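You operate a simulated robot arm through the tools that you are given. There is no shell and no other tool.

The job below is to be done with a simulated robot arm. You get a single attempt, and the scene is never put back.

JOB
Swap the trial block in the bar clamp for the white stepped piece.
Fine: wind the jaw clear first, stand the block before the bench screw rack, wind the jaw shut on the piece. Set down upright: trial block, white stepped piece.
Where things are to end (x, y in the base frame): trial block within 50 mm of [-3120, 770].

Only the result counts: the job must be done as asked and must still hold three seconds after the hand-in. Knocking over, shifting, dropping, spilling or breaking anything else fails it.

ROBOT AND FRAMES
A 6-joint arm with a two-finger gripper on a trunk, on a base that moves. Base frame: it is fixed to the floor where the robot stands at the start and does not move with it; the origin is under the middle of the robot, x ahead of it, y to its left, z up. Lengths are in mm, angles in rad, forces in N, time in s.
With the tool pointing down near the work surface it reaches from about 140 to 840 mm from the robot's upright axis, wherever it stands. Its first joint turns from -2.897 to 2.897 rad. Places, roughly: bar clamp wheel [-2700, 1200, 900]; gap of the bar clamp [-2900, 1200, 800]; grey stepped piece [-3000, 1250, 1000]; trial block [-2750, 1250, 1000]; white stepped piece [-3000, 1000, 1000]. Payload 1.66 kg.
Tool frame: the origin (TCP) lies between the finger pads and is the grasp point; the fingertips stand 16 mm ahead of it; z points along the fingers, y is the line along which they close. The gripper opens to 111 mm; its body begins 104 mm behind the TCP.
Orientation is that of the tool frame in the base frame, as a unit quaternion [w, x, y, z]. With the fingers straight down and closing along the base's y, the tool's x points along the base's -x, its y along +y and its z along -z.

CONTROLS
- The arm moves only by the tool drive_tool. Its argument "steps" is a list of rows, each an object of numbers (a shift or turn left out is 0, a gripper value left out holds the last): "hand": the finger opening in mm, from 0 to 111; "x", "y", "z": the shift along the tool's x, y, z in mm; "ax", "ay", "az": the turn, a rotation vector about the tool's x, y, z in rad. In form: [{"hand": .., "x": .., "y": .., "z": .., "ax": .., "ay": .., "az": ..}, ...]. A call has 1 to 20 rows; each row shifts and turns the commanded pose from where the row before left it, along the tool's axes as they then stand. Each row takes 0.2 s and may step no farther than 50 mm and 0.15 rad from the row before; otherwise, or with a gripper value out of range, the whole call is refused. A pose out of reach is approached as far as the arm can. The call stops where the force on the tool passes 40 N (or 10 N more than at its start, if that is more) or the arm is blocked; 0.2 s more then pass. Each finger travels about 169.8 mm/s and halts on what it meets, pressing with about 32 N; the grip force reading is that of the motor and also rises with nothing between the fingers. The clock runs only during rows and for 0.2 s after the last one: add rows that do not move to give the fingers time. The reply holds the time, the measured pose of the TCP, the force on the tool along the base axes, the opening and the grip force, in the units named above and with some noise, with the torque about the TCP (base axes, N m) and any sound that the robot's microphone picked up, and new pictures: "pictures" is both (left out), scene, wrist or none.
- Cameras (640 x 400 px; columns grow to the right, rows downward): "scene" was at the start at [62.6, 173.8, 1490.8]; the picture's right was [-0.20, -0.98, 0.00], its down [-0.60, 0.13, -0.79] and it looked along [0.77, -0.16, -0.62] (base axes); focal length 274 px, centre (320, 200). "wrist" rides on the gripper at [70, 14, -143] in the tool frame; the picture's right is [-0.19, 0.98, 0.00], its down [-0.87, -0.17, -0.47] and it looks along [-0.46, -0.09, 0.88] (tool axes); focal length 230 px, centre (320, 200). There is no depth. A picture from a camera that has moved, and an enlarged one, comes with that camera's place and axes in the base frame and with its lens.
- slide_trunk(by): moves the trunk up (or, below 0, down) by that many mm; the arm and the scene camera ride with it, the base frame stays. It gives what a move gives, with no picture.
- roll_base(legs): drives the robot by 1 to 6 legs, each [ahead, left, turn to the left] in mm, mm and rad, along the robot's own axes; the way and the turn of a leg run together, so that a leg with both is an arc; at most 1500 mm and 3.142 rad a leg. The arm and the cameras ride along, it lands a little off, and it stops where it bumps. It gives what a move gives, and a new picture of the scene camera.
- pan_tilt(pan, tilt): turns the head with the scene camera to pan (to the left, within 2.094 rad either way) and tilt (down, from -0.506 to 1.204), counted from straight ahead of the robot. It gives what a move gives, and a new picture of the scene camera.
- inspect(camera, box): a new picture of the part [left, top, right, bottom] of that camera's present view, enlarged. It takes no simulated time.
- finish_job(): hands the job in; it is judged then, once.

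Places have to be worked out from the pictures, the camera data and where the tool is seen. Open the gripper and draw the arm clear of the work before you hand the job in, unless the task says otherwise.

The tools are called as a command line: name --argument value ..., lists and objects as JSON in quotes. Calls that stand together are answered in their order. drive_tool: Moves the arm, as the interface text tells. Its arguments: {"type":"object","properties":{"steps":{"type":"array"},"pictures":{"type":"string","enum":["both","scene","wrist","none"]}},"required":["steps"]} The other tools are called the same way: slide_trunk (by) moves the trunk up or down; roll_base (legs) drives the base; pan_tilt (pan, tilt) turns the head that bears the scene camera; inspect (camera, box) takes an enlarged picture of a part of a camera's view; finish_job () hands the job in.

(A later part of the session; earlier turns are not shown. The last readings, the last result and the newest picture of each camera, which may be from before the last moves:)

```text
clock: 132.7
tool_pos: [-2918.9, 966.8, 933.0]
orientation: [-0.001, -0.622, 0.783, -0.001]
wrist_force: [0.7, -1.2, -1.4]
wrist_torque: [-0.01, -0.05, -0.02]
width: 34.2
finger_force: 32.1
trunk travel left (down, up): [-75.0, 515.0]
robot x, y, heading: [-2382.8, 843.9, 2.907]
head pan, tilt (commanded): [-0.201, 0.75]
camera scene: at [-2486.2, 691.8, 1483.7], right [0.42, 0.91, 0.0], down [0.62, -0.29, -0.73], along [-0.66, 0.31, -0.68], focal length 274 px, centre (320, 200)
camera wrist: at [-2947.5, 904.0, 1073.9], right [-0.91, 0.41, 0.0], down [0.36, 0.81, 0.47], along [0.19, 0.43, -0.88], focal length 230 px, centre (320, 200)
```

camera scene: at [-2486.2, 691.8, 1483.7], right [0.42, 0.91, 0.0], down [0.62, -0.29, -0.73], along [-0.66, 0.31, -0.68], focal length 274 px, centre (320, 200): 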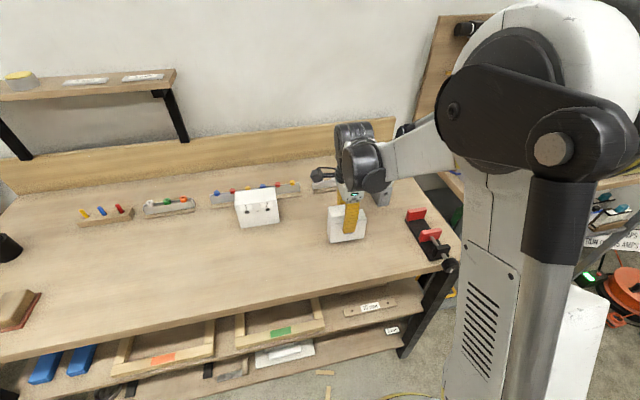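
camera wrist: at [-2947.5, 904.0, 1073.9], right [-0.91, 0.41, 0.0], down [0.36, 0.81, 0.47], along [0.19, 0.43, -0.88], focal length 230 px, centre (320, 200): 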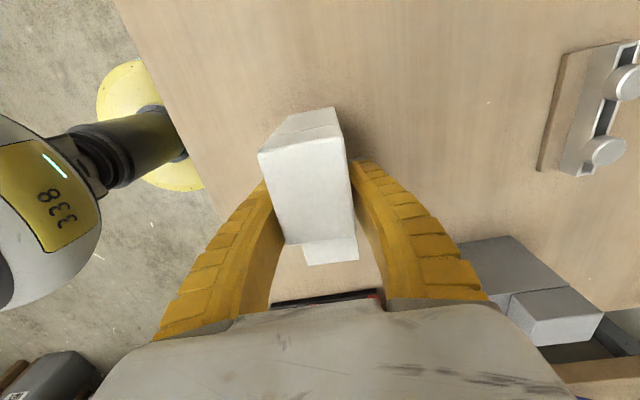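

The piece rises cleanly (~0.16 kg). I raise it above the jaws and carry it right to over the clamp (U 3069, V 500).

drive_tool --steps '[{"z": -12}, {"z": -18}, {"z": -18}, {"z": -18}, {"z": -18}, {"x": -20}, {"x": -28}, {"x": -28}, {"x": -28}, {"x": -28}, {"x": -28}, {"x": -28}, {"x": -28}, {"x": -25, "y": 5}, {}, {}]' --pictures "both"

inspect --camera "wrist" --box '[180, 60, 420, 260]'

inspect --camera "scene" --box '[370, 120, 480, 280]'

```text
clock: 136.1
tool_pos: [-2869.7, 1203.4, 1014.6]
orientation: [0.0, -0.623, 0.782, 0.0]
wrist_force: [0.3, -1.2, -1.2]
wrist_torque: [0.0, 0.0, 0.0]
width: 34.1
finger_force: 32.6
trunk travel left (down, up): [-75.0, 515.0]
robot x, y, heading: [-2381.6, 841.5, 2.91]
head pan, tilt (commanded): [-0.201, 0.75]
camera scene: at [-2486.1, 691.7, 1483.7], right [0.42, 0.91, 0.0], down [0.62, -0.29, -0.73], along [-0.66, 0.31, -0.68], focal length 274 px, centre (320, 200)
camera wrist: at [-2898.0, 1139.8, 1156.6], right [-0.91, 0.41, 0.0], down [0.36, 0.81, 0.47], along [0.19, 0.43, -0.88], focal length 230 px, centre (320, 200)
```

scene: 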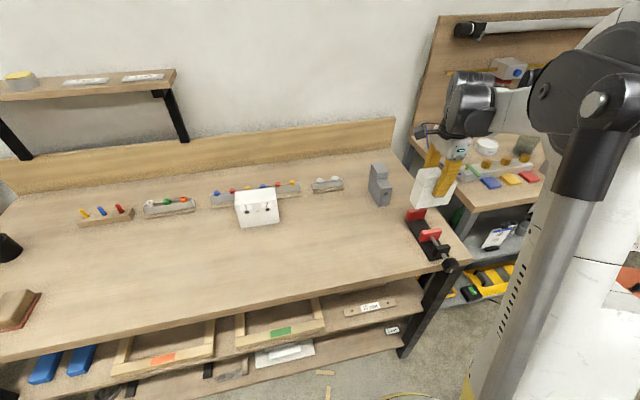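
wrist: 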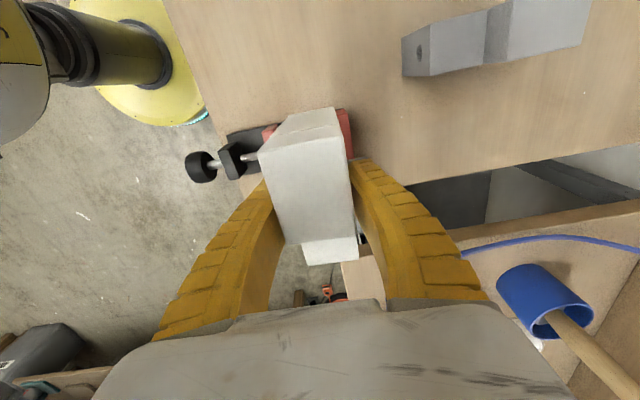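

```text
2.00 times, centred on (300, 160) of wrist
camera zoom: at [-2898.0, 1139.8, 1156.6], right [-0.91, 0.41, 0.0], down [0.36, 0.81, 0.47], along [0.19, 0.43, -0.88], focal length 460 px, centre (360, 280)
```

zoom: 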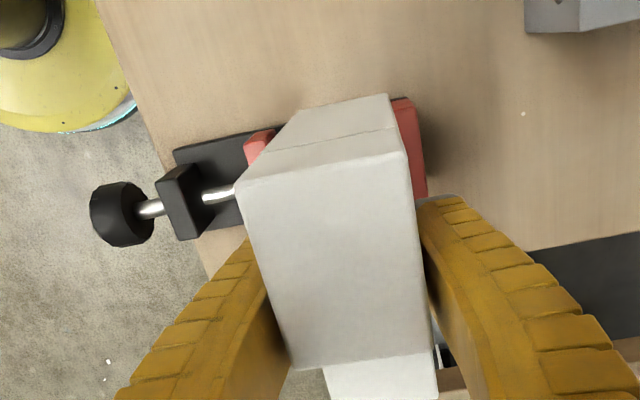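

```text
2.50 times, centred on (425, 200) of scene
camera zoom: at [-2486.1, 691.7, 1483.7], right [0.42, 0.91, 0.0], down [0.62, -0.29, -0.73], along [-0.66, 0.31, -0.68], focal length 685 px, centre (58, 200)
```

zoom: 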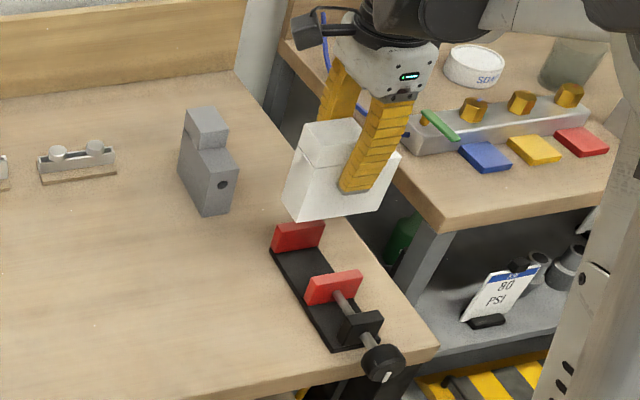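

The piece hangs over the clamp. I take two more pose readings to average out the noise before lowering.

drive_tool --steps '[{}]' --pictures "none"

drive_tool --steps '[{}]' --pictures "none"

drive_tool --steps '[{}]' --pictures "none"

```text
clock: 136.5
tool_pos: [-2869.7, 1203.7, 1014.2]
orientation: [0.0, -0.622, 0.783, 0.0]
wrist_force: [-0.2, -1.1, -1.8]
wrist_torque: [-0.02, 0.02, 0.0]
width: 34.1
finger_force: 32.4
trunk travel left (down, up): [-75.0, 515.0]
robot x, y, heading: [-2384.8, 847.7, 2.914]
head pan, tilt (commanded): [-0.201, 0.75]
```

```text
clock: 136.9
tool_pos: [-2870.4, 1203.1, 1015.0]
orientation: [-0.001, -0.622, 0.783, 0.0]
wrist_force: [-0.2, -0.9, -1.9]
wrist_torque: [-0.02, 0.04, 0.0]
width: 34.0
finger_force: 31.8
trunk travel left (down, up): [-75.0, 515.0]
robot x, y, heading: [-2388.7, 849.4, 2.909]
head pan, tilt (commanded): [-0.201, 0.75]
```

```text
clock: 137.3
tool_pos: [-2869.5, 1203.8, 1015.7]
orientation: [0.0, -0.622, 0.783, 0.0]
wrist_force: [-0.3, 0.5, -1.7]
wrist_torque: [0.04, 0.03, 0.0]
width: 34.1
finger_force: 31.4
trunk travel left (down, up): [-75.0, 515.0]
robot x, y, heading: [-2384.2, 845.5, 2.913]
head pan, tilt (commanded): [-0.201, 0.75]
```

Averaged TCP U≈3071.5; the piece's rear bottom edge is at U≈3090, nearly touching the rear jaw plane (3091). I shift 3.5 mm toward me and lower to ~15 mm above the plate.

drive_tool --steps '[{"y": -3.5}, {"z": 15}, {"z": 20}, {"z": 20}, {"z": 15}, {"z": 8}, {}]' --pictures "both"

inspect --camera "scene" --box '[385, 170, 465, 270]'

inspect --camera "wrist" --box '[180, 60, 420, 260]'

```text
clock: 138.9
tool_pos: [-2865.6, 1205.7, 937.6]
orientation: [0.0, -0.622, 0.783, 0.0]
wrist_force: [-0.8, 0.0, -2.5]
wrist_torque: [0.01, -0.01, 0.0]
width: 34.2
finger_force: 32.1
trunk travel left (down, up): [-75.0, 515.0]
robot x, y, heading: [-2387.9, 845.7, 2.91]
head pan, tilt (commanded): [-0.201, 0.75]
camera scene: at [-2486.2, 691.9, 1483.7], right [0.42, 0.91, 0.0], down [0.62, -0.29, -0.73], along [-0.66, 0.31, -0.68], focal length 274 px, centre (320, 200)
camera wrist: at [-2894.7, 1140.3, 1078.9], right [-0.91, 0.41, 0.0], down [0.36, 0.81, 0.47], along [0.19, 0.43, -0.88], focal length 230 px, centre (320, 200)
```

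scene: 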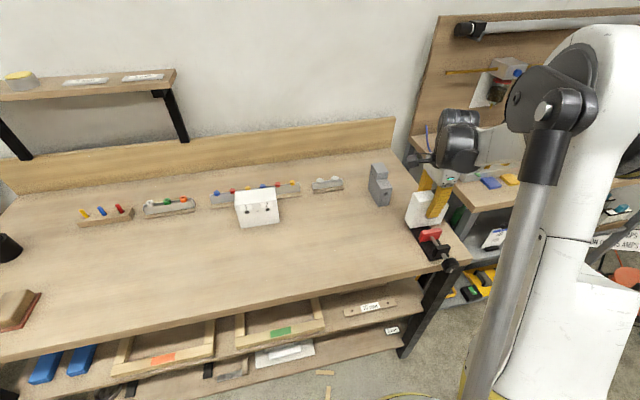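
wrist: 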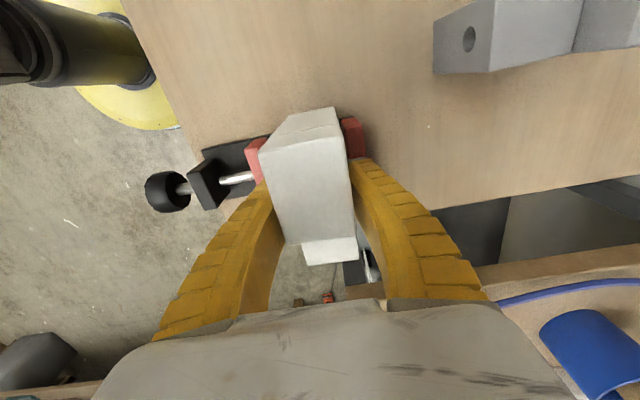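

```text
4.00 times, centred on (425, 220) of scene
camera zoom: at [-2486.2, 691.9, 1483.7], right [0.42, 0.91, 0.0], down [0.62, -0.29, -0.73], along [-0.66, 0.31, -0.68], focal length 1096 px, centre (-100, 120)
```

zoom: 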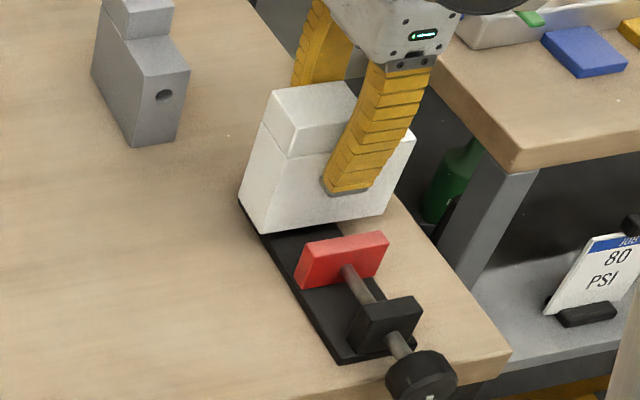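

```text
2.00 times, centred on (300, 160) of wrist
camera zoom: at [-2894.7, 1140.3, 1078.9], right [-0.91, 0.41, 0.0], down [0.36, 0.81, 0.47], along [0.19, 0.43, -0.88], focal length 460 px, centre (360, 280)
```

zoom: 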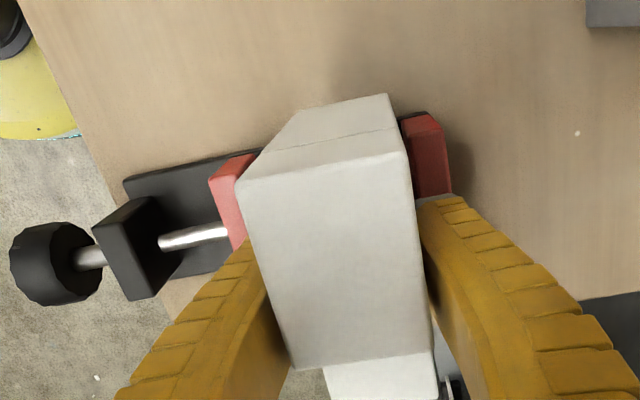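

The piece passes in front of the rear jaw with a small gap. I creep down to the plate.

drive_tool --steps '[{"z": 3}, {"z": 3}, {"z": 3}, {"z": 2}, {}]' --pictures "none"

drive_tool --steps '[{"z": 1.5}, {"z": 1.5}, {}]' --pictures "none"

drive_tool --steps '[{"z": 1}, {"z": 1}, {}]' --pictures "none"

```text
clock: 140.1
tool_pos: [-2865.8, 1203.7, 926.0]
orientation: [0.001, -0.622, 0.783, -0.001]
wrist_force: [0.5, 0.1, -2.7]
wrist_torque: [0.02, -0.03, -0.01]
width: 34.0
finger_force: 32.0
trunk travel left (down, up): [-75.0, 515.0]
robot x, y, heading: [-2385.5, 843.3, 2.916]
head pan, tilt (commanded): [-0.201, 0.75]
```

```text
clock: 140.9
tool_pos: [-2865.2, 1203.8, 924.6]
orientation: [-0.001, -0.622, 0.783, 0.0]
wrist_force: [-0.4, -0.3, -1.5]
wrist_torque: [-0.04, 0.0, -0.02]
width: 34.5
finger_force: 32.0
trunk travel left (down, up): [-75.0, 515.0]
robot x, y, heading: [-2385.3, 846.5, 2.912]
head pan, tilt (commanded): [-0.201, 0.75]
```

```text
clock: 141.7
tool_pos: [-2866.0, 1203.3, 922.3]
orientation: [-0.001, -0.622, 0.783, -0.001]
wrist_force: [1.0, -0.3, -2.8]
wrist_torque: [-0.01, 0.0, -0.02]
width: 34.4
finger_force: 31.9
trunk travel left (down, up): [-75.0, 515.0]
robot x, y, heading: [-2387.5, 848.8, 2.909]
head pan, tilt (commanded): [-0.201, 0.75]
```

No contact yet; I continue in 1 mm steps.

drive_tool --steps '[{"z": 1}, {"z": 1}, {}]' --pictures "none"

drive_tool --steps '[{"z": 1}, {"z": 1}, {}]' --pictures "none"

drive_tool --steps '[{"z": 1}, {}]' --pictures "none"

```text
clock: 142.5
tool_pos: [-2864.6, 1203.1, 920.8]
orientation: [0.0, -0.621, 0.784, 0.0]
wrist_force: [0.3, -0.1, -2.0]
wrist_torque: [-0.01, -0.02, -0.01]
width: 34.2
finger_force: 32.0
trunk travel left (down, up): [-75.0, 515.0]
robot x, y, heading: [-2383.9, 843.8, 2.91]
head pan, tilt (commanded): [-0.201, 0.75]
```

```text
clock: 143.3
tool_pos: [-2865.7, 1203.7, 917.3]
orientation: [0.001, -0.621, 0.783, -0.001]
wrist_force: [0.4, 0.6, -1.2]
wrist_torque: [-0.02, 0.02, -0.04]
width: 33.9
finger_force: 32.2
trunk travel left (down, up): [-75.0, 515.0]
robot x, y, heading: [-2378.6, 845.8, 2.913]
head pan, tilt (commanded): [-0.201, 0.75]
```

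```text
clock: 143.9
tool_pos: [-2866.1, 1204.3, 916.9]
orientation: [0.0, -0.622, 0.783, 0.0]
wrist_force: [-0.1, 1.6, 2.0]
wrist_torque: [0.04, -0.06, 0.03]
width: 34.2
finger_force: 32.1
trunk travel left (down, up): [-75.0, 515.0]
robot x, y, heading: [-2384.9, 843.6, 2.916]
head pan, tilt (commanded): [-0.201, 0.75]
```

Contact felt (+2 N). I check the seating visually before releasing.

inspect --camera "scene" --box '[395, 180, 465, 270]'

inspect --camera "wrist" --box '[180, 60, 420, 260]'

```text
4.44 times, centred on (430, 225) of scene
camera zoom: at [-2486.0, 691.8, 1483.8], right [0.42, 0.91, 0.0], down [0.62, -0.29, -0.73], along [-0.66, 0.31, -0.68], focal length 1218 px, centre (-169, 89)
```

zoom: 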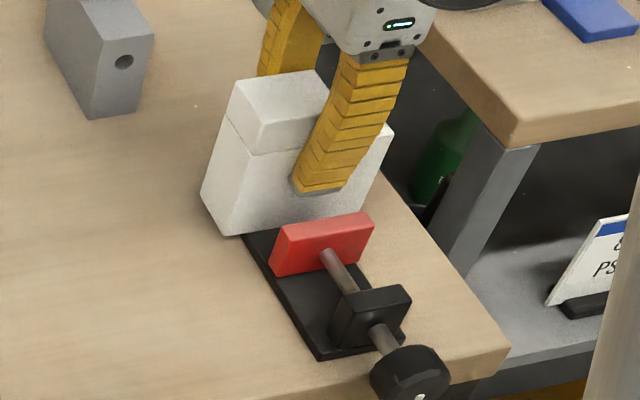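

```text
2.00 times, centred on (300, 160) of wrist
camera zoom: at [-2894.2, 1139.4, 1058.4], right [-0.91, 0.41, 0.0], down [0.36, 0.81, 0.47], along [0.19, 0.43, -0.88], focal length 460 px, centre (360, 280)
```

zoom: 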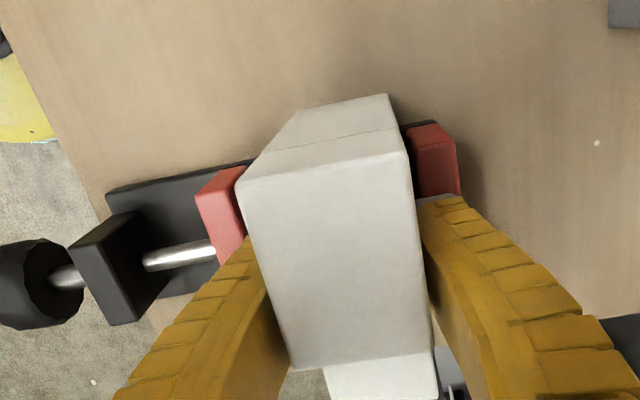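

Seated between the jaws on the plate. I open the fingers to 70 mm and check.

drive_tool --steps '[{"hand": 42}, {"hand": 55}, {"hand": 70}, {}, {}]' --pictures "both"

drive_tool --steps '[{"z": -4}, {"z": -8}, {"z": -15}, {"z": -25}, {"z": -30}, {"z": -40}, {"z": -40}, {}]' --pictures "both"

inspect --camera "wrist" --box '[200, 60, 440, 240]'

```text
clock: 145.1
tool_pos: [-2865.3, 1203.3, 917.6]
orientation: [-0.001, -0.622, 0.783, 0.0]
wrist_force: [-0.4, -0.4, -0.4]
wrist_torque: [0.01, 0.03, -0.02]
width: 71.9
finger_force: 0.6
trunk travel left (down, up): [-75.0, 515.0]
robot x, y, heading: [-2384.8, 847.9, 2.908]
head pan, tilt (commanded): [-0.201, 0.75]
camera scene: at [-2486.1, 691.8, 1483.7], right [0.42, 0.91, 0.0], down [0.62, -0.29, -0.73], along [-0.66, 0.31, -0.68], focal length 274 px, centre (320, 200)
camera wrist: at [-2894.3, 1139.3, 1058.3], right [-0.91, 0.41, 0.0], down [0.36, 0.81, 0.47], along [0.19, 0.43, -0.88], focal length 230 px, centre (320, 200)
```

scene: 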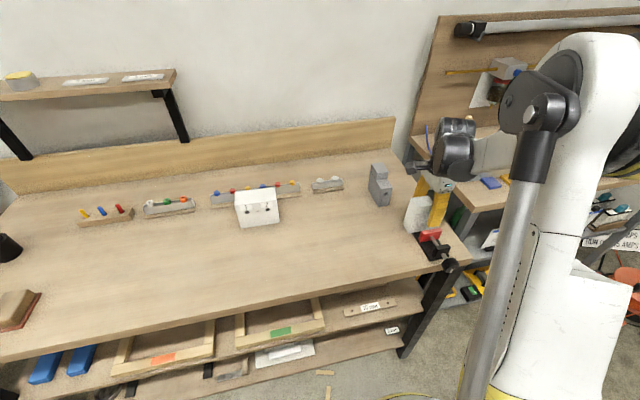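
wrist: 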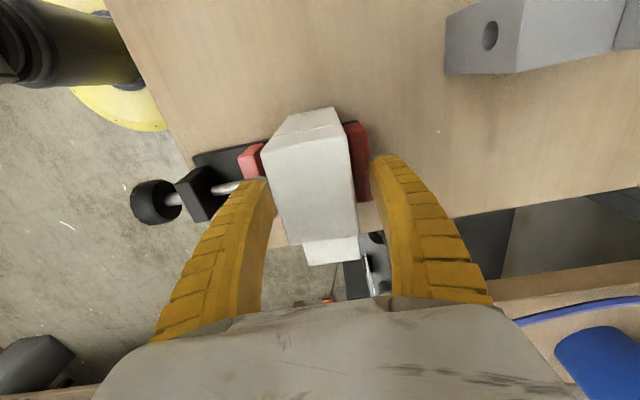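

```text
clock: 146.9
tool_pos: [-2865.2, 1202.6, 1079.7]
orientation: [-0.001, -0.622, 0.783, -0.001]
wrist_force: [0.1, 0.6, 0.8]
wrist_torque: [0.01, 0.06, 0.01]
width: 71.7
finger_force: 1.4
trunk travel left (down, up): [-75.0, 515.0]
robot x, y, heading: [-2379.6, 847.7, 2.909]
head pan, tilt (commanded): [-0.201, 0.75]
camera scene: at [-2486.0, 691.7, 1483.7], right [0.42, 0.91, 0.0], down [0.62, -0.29, -0.73], along [-0.66, 0.31, -0.68], focal length 274 px, centre (320, 200)
camera wrist: at [-2894.3, 1139.1, 1220.6], right [-0.91, 0.41, 0.0], down [0.36, 0.81, 0.47], along [0.19, 0.43, -0.88], focal length 230 px, centre (320, 200)
```

scene: 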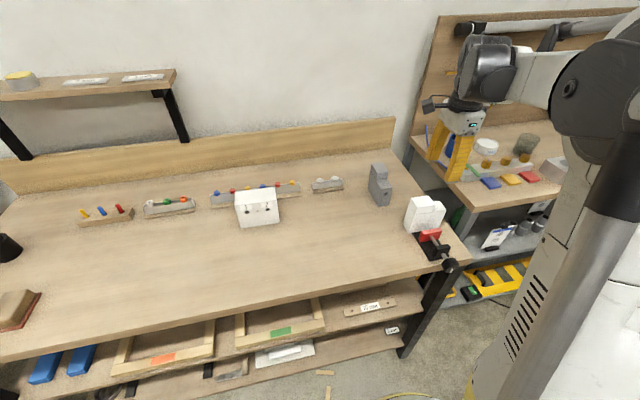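
wrist: 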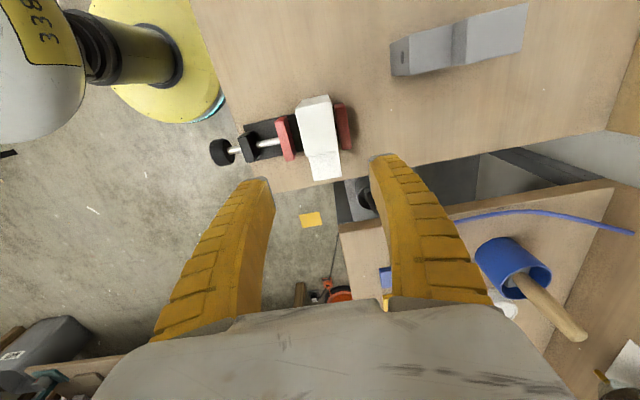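

```text
2.22 times, centred on (320, 150) of wrist
camera zoom: at [-2894.3, 1139.1, 1220.6], right [-0.91, 0.41, 0.0], down [0.36, 0.81, 0.47], along [0.19, 0.43, -0.88], focal length 511 px, centre (320, 311)
```

zoom: 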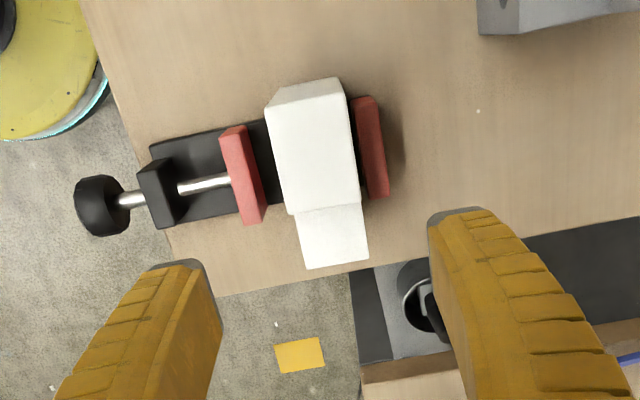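

The white piece stands upright between the jaws. Now I yaw the tool back, raise and retract it, ready to return to the wheel station.

drive_tool --steps '[{"z": -45, "hand": 111}, {"z": -45}, {"az": -0.15}, {"az": -0.15}, {"az": -0.15}, {"az": -0.15}, {"az": -0.15}, {"az": -0.15}, {"az": -0.15}, {"az": -0.15}, {"az": -0.15}, {"az": -0.15}, {"az": -0.0708}, {"x": 40, "y": 15}, {"x": 40, "y": 15}, {}]' --pictures "none"

roll_base --legs '[[-413, -77, 0]]'

slide_trunk --by -75

```text
clock: 150.3
tool_pos: [-2794.0, 1156.2, 1169.6]
orientation: [0.001, 0.994, -0.114, 0.0]
wrist_force: [0.1, 0.0, -0.1]
wrist_torque: [0.0, -0.03, -0.02]
width: 110.7
finger_force: 0.0
trunk travel left (down, up): [-75.0, 515.0]
robot x, y, heading: [-2385.4, 844.3, 2.911]
head pan, tilt (commanded): [-0.201, 0.75]
```

```text
clock: 152.9
tool_pos: [-2388.2, 1137.3, 1168.7]
orientation: [0.001, 0.994, -0.111, 0.0]
wrist_force: [0.0, 0.8, 0.5]
wrist_torque: [0.02, 0.04, -0.02]
width: 110.9
finger_force: 0.0
trunk travel left (down, up): [-75.0, 515.0]
robot x, y, heading: [-1977.5, 831.5, 2.921]
head pan, tilt (commanded): [-0.201, 0.75]
camera scene: at [-2076.9, 674.8, 1483.7], right [0.41, 0.91, 0.0], down [0.62, -0.28, -0.73], along [-0.67, 0.3, -0.68], focal length 274 px, centre (320, 200)
```

scene: 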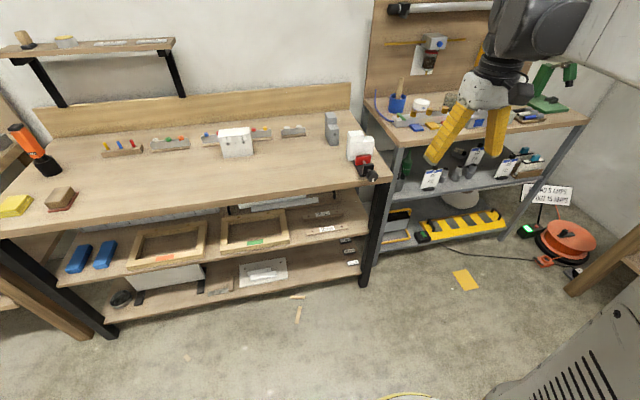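

```text
clock: 154.0
tool_pos: [-2388.0, 1136.9, 1094.6]
orientation: [0.001, 0.994, -0.112, 0.001]
wrist_force: [0.0, -0.2, 0.3]
wrist_torque: [0.01, 0.01, -0.04]
width: 110.9
finger_force: 0.1
trunk travel left (down, up): [0.0, 590.0]
robot x, y, heading: [-1977.7, 827.3, 2.919]
head pan, tilt (commanded): [-0.201, 0.75]
```

Base is at the wheel station with trunk lowered. I correct the yaw, move forward, and pitch the tool to horizontal.

drive_tool --steps '[{"az": 0.011, "z": -35}, {"x": -43, "y": 14}, {"x": -43, "y": 14}, {"x": -43, "y": 14}, {"ay": -0.15}, {"ay": -0.15}, {"ay": -0.15}, {"ay": -0.15}, {"ay": -0.15}, {"ay": -0.15}, {"ay": -0.15}, {"ay": -0.15}, {"ay": -0.15}, {"ay": -0.15}, {"ay": -0.0708}, {}]' --pictures "none"

pan_tilt --pan -0.35 --tilt 0.6

```text
clock: 157.4
tool_pos: [-2523.0, 1126.4, 1129.3]
orientation: [-0.082, 0.703, -0.084, -0.702]
wrist_force: [-0.4, -0.1, 0.3]
wrist_torque: [0.0, 0.01, 0.01]
width: 110.7
finger_force: 0.0
trunk travel left (down, up): [0.0, 590.0]
robot x, y, heading: [-1977.1, 831.2, 2.918]
head pan, tilt (commanded): [-0.201, 0.75]
```

```text
clock: 158.1
tool_pos: [-2524.2, 1127.0, 1128.1]
orientation: [-0.082, 0.703, -0.083, -0.702]
wrist_force: [0.7, 0.1, 0.3]
wrist_torque: [0.0, 0.02, -0.01]
width: 111.1
finger_force: 0.1
trunk travel left (down, up): [0.0, 590.0]
robot x, y, heading: [-1975.4, 831.3, 2.918]
head pan, tilt (commanded): [-0.351, 0.6]
camera scene: at [-2076.0, 688.7, 1421.5], right [0.54, 0.84, 0.0], down [0.47, -0.31, -0.82], along [-0.69, 0.45, -0.57], focal length 274 px, centre (320, 200)
```

scene: 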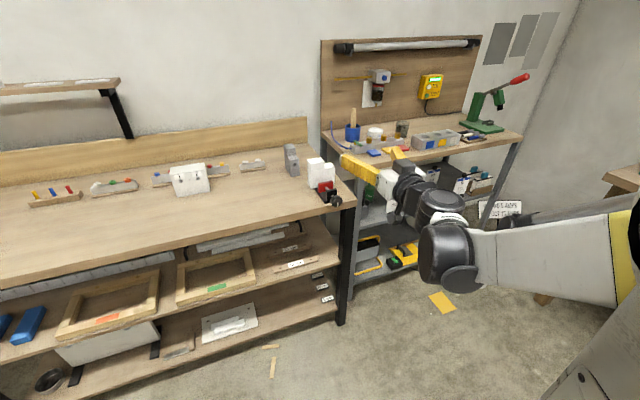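

I extend forward to 55 mm short of the wheel and descend to its height.

drive_tool --steps '[{"z": 42, "y": 1}, {"z": 42}, {"z": 41}, {"x": 43}, {"x": 43}, {"x": 43}, {"x": 43}, {"x": 43}, {"x": 43}, {}]' --pictures "both"

inspect --camera "wrist" --box '[230, 80, 430, 230]'

inspect --camera "scene" --box '[290, 140, 370, 220]'

```text
clock: 160.3
tool_pos: [-2654.1, 1159.6, 880.8]
orientation: [-0.082, 0.703, -0.083, -0.702]
wrist_force: [-0.3, -0.4, -0.1]
wrist_torque: [0.01, 0.03, 0.02]
width: 111.0
finger_force: 0.2
out of reach, approached as far as the arm can: row 9
trunk travel left (down, up): [0.0, 590.0]
robot x, y, heading: [-1976.3, 827.0, 2.919]
head pan, tilt (commanded): [-0.351, 0.6]
camera scene: at [-2076.2, 688.9, 1421.6], right [0.55, 0.84, 0.0], down [0.47, -0.31, -0.82], along [-0.69, 0.45, -0.57], focal length 274 px, centre (320, 200)
camera wrist: at [-2519.6, 1114.1, 809.1], right [-0.23, -0.95, 0.19], down [0.5, 0.05, 0.87], along [-0.84, 0.29, 0.46], focal length 230 px, centre (320, 200)
```

scene: 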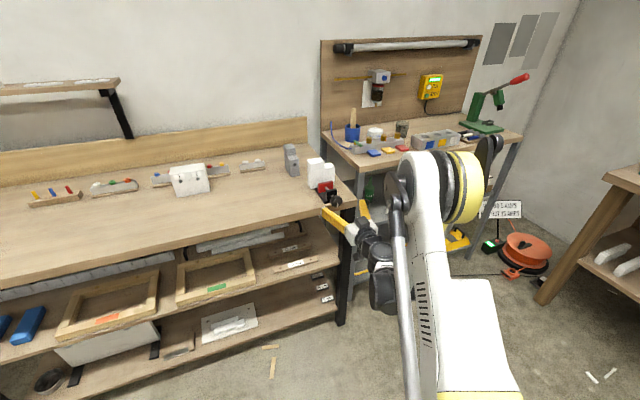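
wrist: 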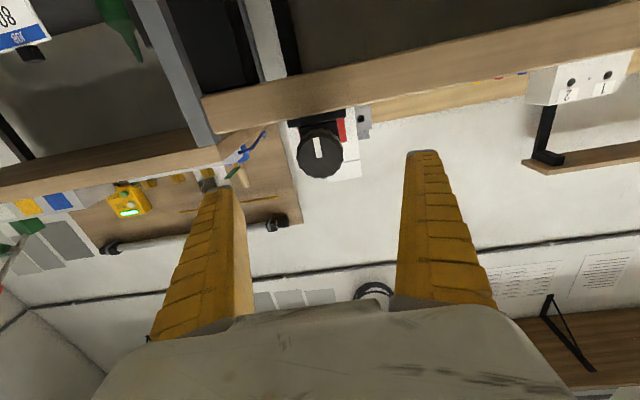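

```text
2.67 times, centred on (330, 155) of wrist
camera zoom: at [-2519.6, 1114.1, 809.1], right [-0.23, -0.95, 0.19], down [0.5, 0.05, 0.87], along [-0.84, 0.29, 0.46], focal length 614 px, centre (293, 320)
```

zoom: 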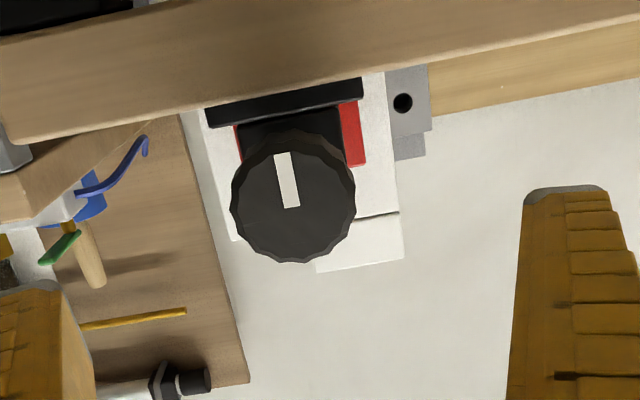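

```text
5.00 times, centred on (330, 180) of scene
camera zoom: at [-2076.2, 688.9, 1421.6], right [0.55, 0.84, 0.0], down [0.47, -0.31, -0.82], along [-0.69, 0.45, -0.57], focal length 1370 px, centre (270, 300)
```

zoom: 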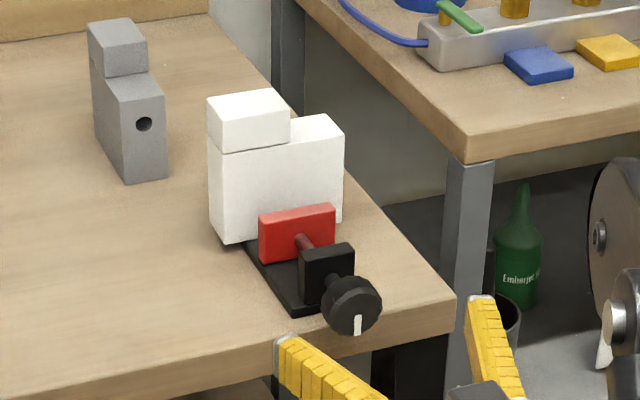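

Wheel axis is ~13 mm below and ~2 mm left of the tool, 46 mm ahead. I advance onto it, align, and pre-rotate the open gripper by −1.35 rad for a long clockwise stroke.

drive_tool --steps '[{"z": 30}, {"z": 27}, {"x": 11.5, "y": 2.2}, {"az": -0.15}, {"az": -0.15}, {"az": -0.15}, {"az": -0.15}, {"az": -0.15}, {"az": -0.15}, {"az": -0.15}, {"az": -0.15}, {"az": -0.15}, {}]' --pictures "both"

inspect --camera "wrist" --box '[230, 100, 430, 250]'

```text
clock: 163.1
tool_pos: [-2711.5, 1172.9, 867.5]
orientation: [-0.502, 0.601, 0.374, -0.497]
wrist_force: [0.8, 0.3, 0.1]
wrist_torque: [-0.03, -0.01, -0.01]
width: 110.6
finger_force: 0.1
trunk travel left (down, up): [0.0, 590.0]
robot x, y, heading: [-1975.6, 828.1, 2.924]
head pan, tilt (commanded): [-0.351, 0.6]
camera scene: at [-2075.9, 688.7, 1421.6], right [0.55, 0.84, 0.0], down [0.47, -0.31, -0.83], along [-0.69, 0.45, -0.56], focal length 274 px, centre (320, 200)
camera wrist: at [-2557.5, 1203.1, 838.1], right [-0.09, -0.39, -0.92], down [0.27, -0.9, 0.35], along [-0.96, -0.22, 0.19], focal length 230 px, centre (320, 200)
```

scene: 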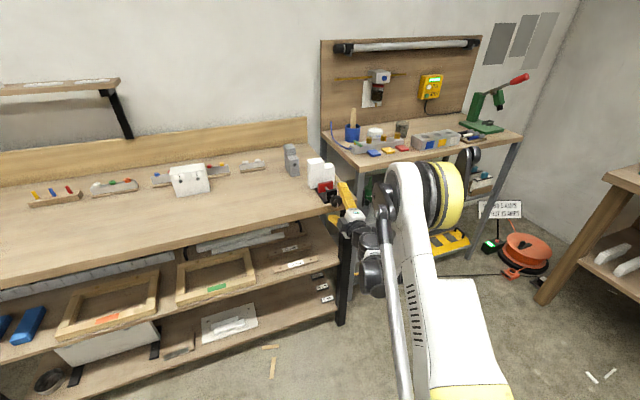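
wrist: 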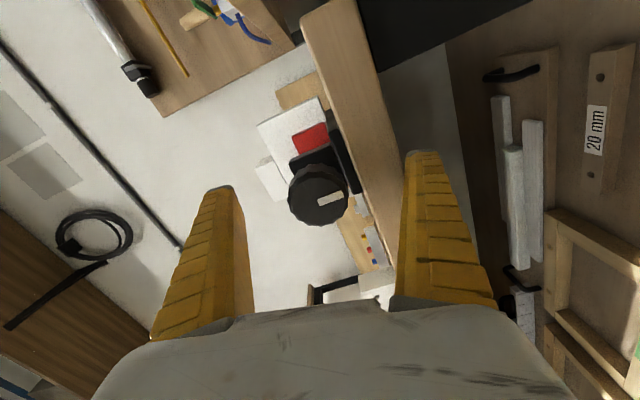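

```text
2.67 times, centred on (330, 175) of wrist
camera zoom: at [-2557.5, 1203.1, 838.1], right [-0.09, -0.39, -0.92], down [0.27, -0.9, 0.35], along [-0.96, -0.22, 0.19], focal length 614 px, centre (293, 267)
```

zoom: 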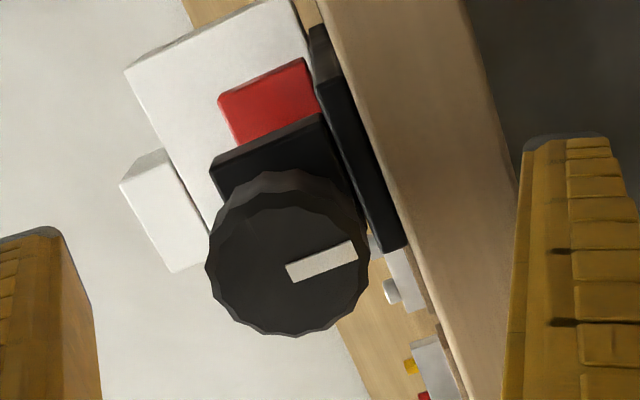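

A joint fit of three views puts the wheel axis at V≈506.4, z≈869.2 with its body U≈2903–2929. I shift ~2 mm onto it, advance 6 mm for a fuller bite, close and start turning clockwise.

drive_tool --steps '[{"x": -1.6, "y": -1.4, "z": 6}, {"hand": 60}, {"hand": 30}, {"hand": 15}, {}, {}]' --pictures "none"

drive_tool --steps '[{"az": 0.15}, {"az": 0.15}, {"az": 0.15}, {"az": 0.15}, {"az": 0.15}, {"az": 0.15}, {}]' --pictures "both"

inspect --camera "scene" --box '[290, 140, 370, 220]'

```text
clock: 164.5
tool_pos: [-2717.6, 1172.3, 871.5]
orientation: [-0.503, 0.602, 0.374, -0.496]
wrist_force: [-2.5, -0.6, 0.1]
wrist_torque: [0.0, -0.01, -0.1]
width: 36.7
finger_force: 34.1
trunk travel left (down, up): [0.0, 590.0]
robot x, y, heading: [-1977.2, 826.6, 2.917]
head pan, tilt (commanded): [-0.351, 0.6]
```

```text
clock: 166.1
tool_pos: [-2717.4, 1173.4, 870.7]
orientation: [-0.236, 0.704, 0.075, -0.666]
wrist_force: [-10.6, 5.2, 6.6]
wrist_torque: [0.0, -0.04, 0.19]
width: 36.6
finger_force: 34.1
trunk travel left (down, up): [0.0, 590.0]
robot x, y, heading: [-1981.0, 827.4, 2.912]
head pan, tilt (commanded): [-0.351, 0.6]
camera scene: at [-2076.3, 689.0, 1421.6], right [0.55, 0.84, 0.0], down [0.47, -0.31, -0.82], along [-0.69, 0.45, -0.57], focal length 274 px, centre (320, 200)
camera wrist: at [-2574.3, 1157.4, 799.5], right [-0.23, -0.94, -0.25], down [0.41, -0.33, 0.85], along [-0.89, 0.09, 0.46], focal length 230 px, centre (320, 200)
```

scene: 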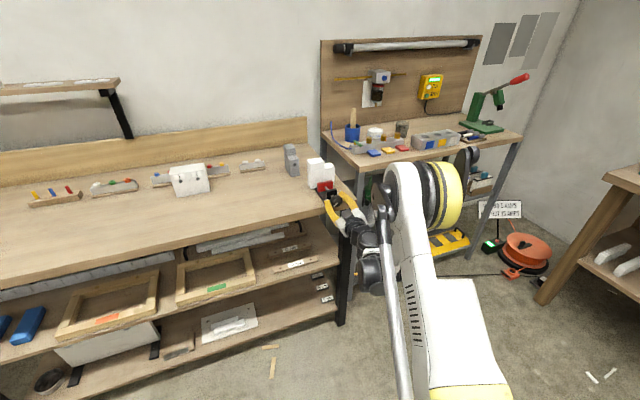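
wrist: 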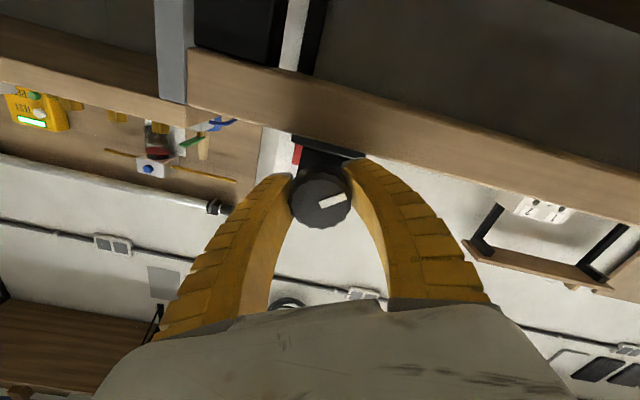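

```text
5.00 times, centred on (330, 180) of scene
camera zoom: at [-2076.3, 689.0, 1421.6], right [0.55, 0.84, 0.0], down [0.47, -0.31, -0.82], along [-0.69, 0.45, -0.57], focal length 1370 px, centre (270, 300)
```

zoom: 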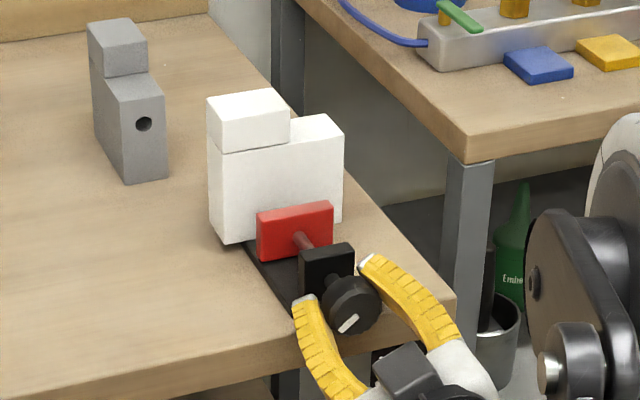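

The wheel turns with the grip and pulls the tool inward slightly. I continue clockwise, following inward.

drive_tool --steps '[{"az": 0.15, "z": 1.0}, {"az": 0.15, "z": 0.5}, {"az": 0.15, "z": 0.5}, {"az": 0.15, "z": 0.5}, {"az": 0.15, "z": 0.5}, {"az": 0.15, "z": 0.5}, {"az": 0.15, "z": 0.5}, {"az": 0.15, "z": 0.5}, {"az": 0.15, "z": 0.5}, {"az": 0.15, "z": 0.5}, {}]' --pictures "wrist"

inspect --camera "scene" --box '[290, 140, 370, 220]'

```text
clock: 168.5
tool_pos: [-2722.4, 1173.2, 869.3]
orientation: [-0.282, -0.566, 0.424, 0.649]
wrist_force: [-4.4, 2.2, 8.1]
wrist_torque: [-0.07, -0.26, 0.08]
width: 37.0
finger_force: 34.4
trunk travel left (down, up): [0.0, 590.0]
robot x, y, heading: [-1976.9, 832.3, 2.912]
head pan, tilt (commanded): [-0.351, 0.6]
camera wrist: at [-2599.0, 1075.6, 845.3], right [-0.08, -0.31, 0.95], down [0.65, 0.7, 0.28], along [-0.75, 0.64, 0.15], focal length 230 px, centre (320, 200)
```

wrist: 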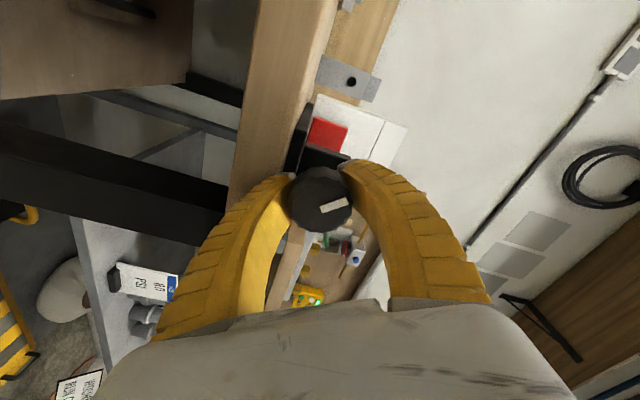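

```text
5.00 times, centred on (330, 180) of scene
camera zoom: at [-2075.6, 688.6, 1421.6], right [0.55, 0.84, 0.0], down [0.47, -0.31, -0.83], along [-0.69, 0.45, -0.56], focal length 1370 px, centre (270, 300)
```

zoom: 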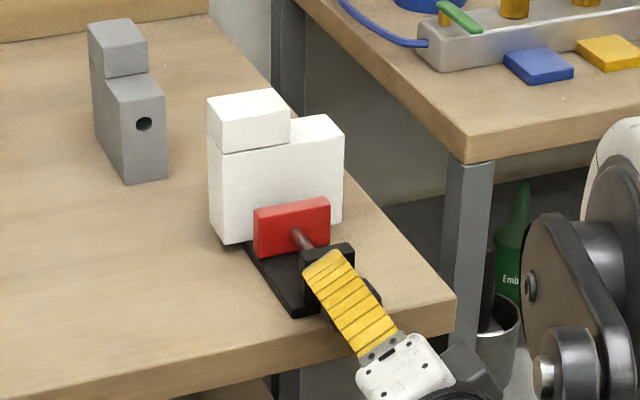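

The jaw advances as planned. I continue the stroke another 2.4 rad.

drive_tool --steps '[{"az": 0.15, "z": 0.3}, {"az": 0.15, "z": 0.3}, {"az": 0.15, "z": 0.3}, {"az": 0.15, "z": 0.3}, {"az": 0.15, "z": 0.3}, {"az": 0.15, "z": 0.3}, {"az": 0.15, "z": 0.3}, {"az": 0.15, "z": 0.3}, {}]' --pictures "none"

drive_tool --steps '[{"az": 0.15, "z": 0.3}, {"az": 0.15, "z": 0.3}, {"az": 0.15, "z": 0.3}, {"az": 0.15, "z": 0.3}, {"az": 0.15, "z": 0.3}, {"az": 0.15, "z": 0.3}, {"az": 0.15, "z": 0.3}, {"az": 0.15, "z": 0.3}, {}]' --pictures "wrist"

inspect --camera "scene" --box '[290, 140, 370, 220]'

```text
clock: 170.5
tool_pos: [-2726.8, 1174.7, 869.5]
orientation: [-0.598, -0.227, 0.67, 0.377]
wrist_force: [10.3, -3.4, -19.8]
wrist_torque: [-0.18, -1.03, 0.08]
width: 35.6
finger_force: 33.9
trunk travel left (down, up): [0.0, 590.0]
robot x, y, heading: [-1976.7, 828.5, 2.916]
head pan, tilt (commanded): [-0.351, 0.6]
```

```text
clock: 171.9
tool_pos: [-2729.3, 1175.5, 869.1]
orientation: [-0.702, 0.086, 0.702, 0.08]
wrist_force: [-19.4, 6.9, 7.0]
wrist_torque: [-0.02, -0.24, 0.0]
width: 30.9
finger_force: 34.3
trunk travel left (down, up): [0.0, 590.0]
robot x, y, heading: [-1972.9, 827.5, 2.918]
head pan, tilt (commanded): [-0.351, 0.6]
stopped in row 7: the force on the tool passed its limit at 40 N (the readings are from after the stop); the commanded pose is now the measured one
camera wrist: at [-2587.0, 1156.8, 937.9], right [0.23, 0.95, -0.2], down [0.42, -0.28, -0.86], along [-0.88, 0.11, -0.46], focal length 230 px, centre (320, 200)
```

wrist: 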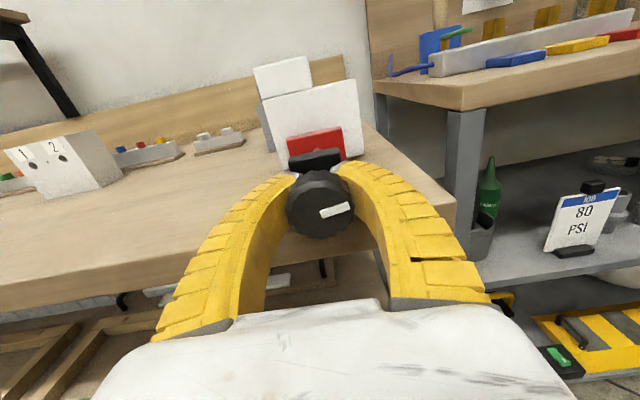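

```text
5.00 times, centred on (330, 180) of scene
camera zoom: at [-2077.5, 689.2, 1421.5], right [0.55, 0.84, 0.0], down [0.47, -0.31, -0.82], along [-0.69, 0.45, -0.57], focal length 1370 px, centre (270, 300)
```

zoom: 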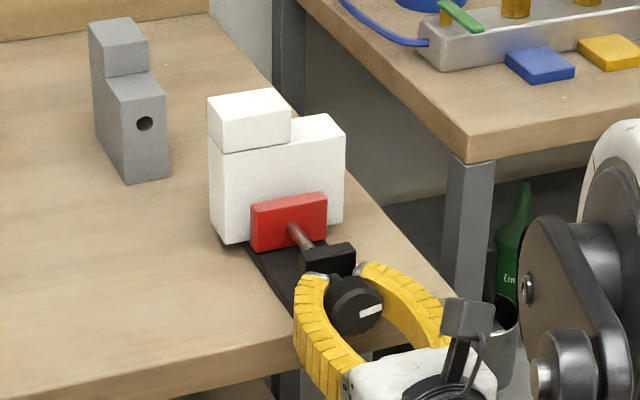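

The jaw has closed ~18 mm (≈3.8 mm/rad); the wheel itself stays axially fixed, so my tips crept past it. I open, back off 12 mm and turn the open gripper back by π for another bite.

drive_tool --steps '[{"hand": 111}, {"hand": 111}, {"z": -12}, {"az": -0.15}, {"az": -0.15}, {"az": -0.15}, {"az": -0.15}, {"az": -0.15}, {"az": -0.15}, {"az": -0.15}, {"az": -0.15}, {"az": -0.15}, {"az": -0.15}, {"az": -0.15}, {"az": -0.15}, {"az": -0.15}, {"az": -0.15}, {"az": -0.15}, {}]' --pictures "none"

drive_tool --steps '[{"az": -0.15}, {"az": -0.15}, {"az": -0.15}, {"az": -0.15}, {"az": -0.15}, {"az": -0.15}, {"az": -0.15}, {"az": -0.15}, {}]' --pictures "both"

inspect --camera "wrist" --box '[230, 100, 430, 250]'

inspect --camera "scene" --box '[290, 140, 370, 220]'

```text
clock: 175.9
tool_pos: [-2715.8, 1171.9, 870.0]
orientation: [-0.231, -0.597, 0.38, 0.668]
wrist_force: [0.7, -0.3, -0.3]
wrist_torque: [-0.02, 0.02, 0.01]
width: 111.0
finger_force: 0.0
trunk travel left (down, up): [0.0, 590.0]
robot x, y, heading: [-1974.2, 825.6, 2.915]
head pan, tilt (commanded): [-0.351, 0.6]
```

```text
clock: 177.9
tool_pos: [-2717.1, 1171.7, 868.5]
orientation: [-0.186, 0.707, 0.023, -0.682]
wrist_force: [0.5, -0.5, 0.1]
wrist_torque: [-0.01, 0.0, 0.01]
width: 111.0
finger_force: 0.0
trunk travel left (down, up): [0.0, 590.0]
robot x, y, heading: [-1977.9, 826.8, 2.915]
head pan, tilt (commanded): [-0.351, 0.6]
camera scene: at [-2076.1, 688.7, 1421.6], right [0.55, 0.84, 0.0], down [0.47, -0.31, -0.83], along [-0.69, 0.45, -0.56], focal length 274 px, centre (320, 200)
camera wrist: at [-2575.3, 1147.5, 798.3], right [-0.23, -0.97, -0.11], down [0.44, -0.2, 0.88], along [-0.87, 0.16, 0.47], focal length 230 px, centre (320, 200)
```

scene: 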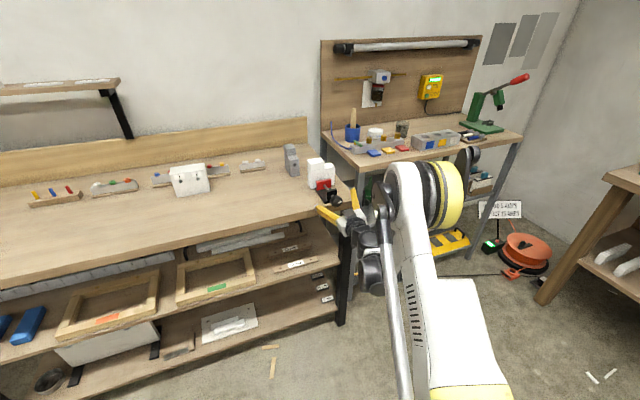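
wrist: 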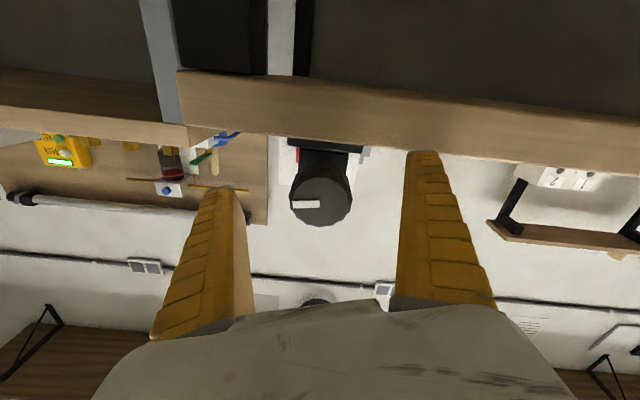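

```text
2.67 times, centred on (330, 175) of wrist
camera zoom: at [-2575.3, 1147.5, 798.3], right [-0.23, -0.97, -0.11], down [0.44, -0.2, 0.88], along [-0.87, 0.16, 0.47], focal length 614 px, centre (293, 267)
```

zoom: 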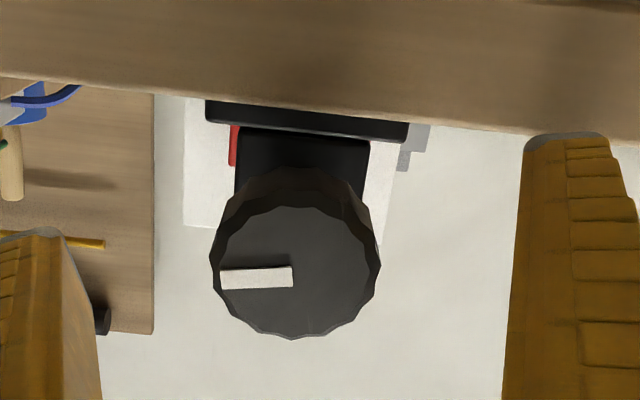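

```text
5.00 times, centred on (330, 180) of scene
camera zoom: at [-2076.1, 688.7, 1421.6], right [0.55, 0.84, 0.0], down [0.47, -0.31, -0.83], along [-0.69, 0.45, -0.56], focal length 1370 px, centre (270, 300)
```

zoom: 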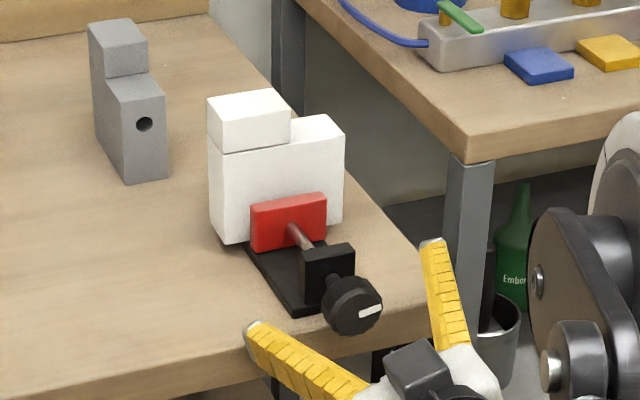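

Aligned on the wheel (centre of its body at TCP). I close and turn clockwise 1.5 rad, then check the jaw.

drive_tool --steps '[{"hand": 60}, {"hand": 30}, {"hand": 15}, {}, {}, {"az": 0.15}, {"az": 0.15}, {"az": 0.15}, {"az": 0.15}, {"az": 0.15}, {"az": 0.15}, {"az": 0.15}, {"az": 0.15}, {}]' --pictures "wrist"

inspect --camera "scene" --box '[290, 140, 370, 220]'

```text
clock: 180.9
tool_pos: [-2716.3, 1172.1, 869.2]
orientation: [-0.233, -0.595, 0.383, 0.667]
wrist_force: [-19.5, 3.6, 11.2]
wrist_torque: [-0.07, -0.2, -0.19]
width: 37.4
finger_force: 34.3
trunk travel left (down, up): [0.0, 590.0]
robot x, y, heading: [-1977.6, 830.1, 2.921]
head pan, tilt (commanded): [-0.351, 0.6]
camera wrist: at [-2592.2, 1078.4, 836.1], right [-0.11, -0.44, 0.89], down [0.64, 0.65, 0.4], along [-0.76, 0.61, 0.21], focal length 230 px, centre (320, 200)
```

wrist: 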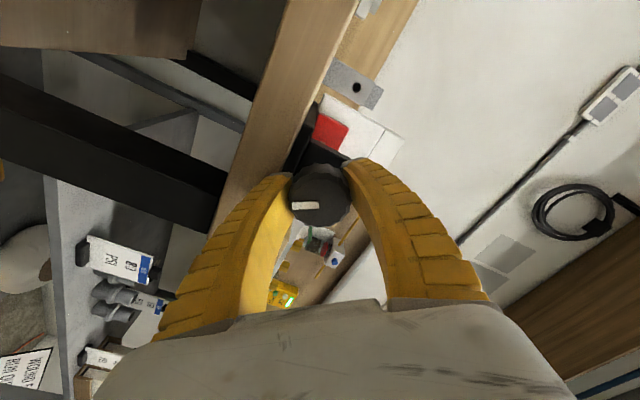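

```text
5.00 times, centred on (330, 180) of scene
camera zoom: at [-2077.1, 688.6, 1421.6], right [0.55, 0.84, 0.0], down [0.47, -0.31, -0.82], along [-0.69, 0.45, -0.57], focal length 1370 px, centre (270, 300)
```

zoom: 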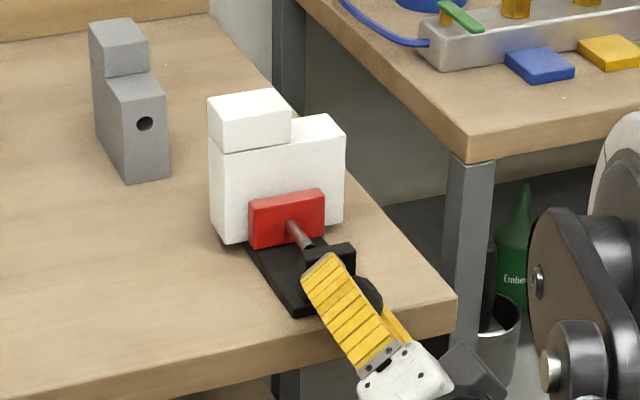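

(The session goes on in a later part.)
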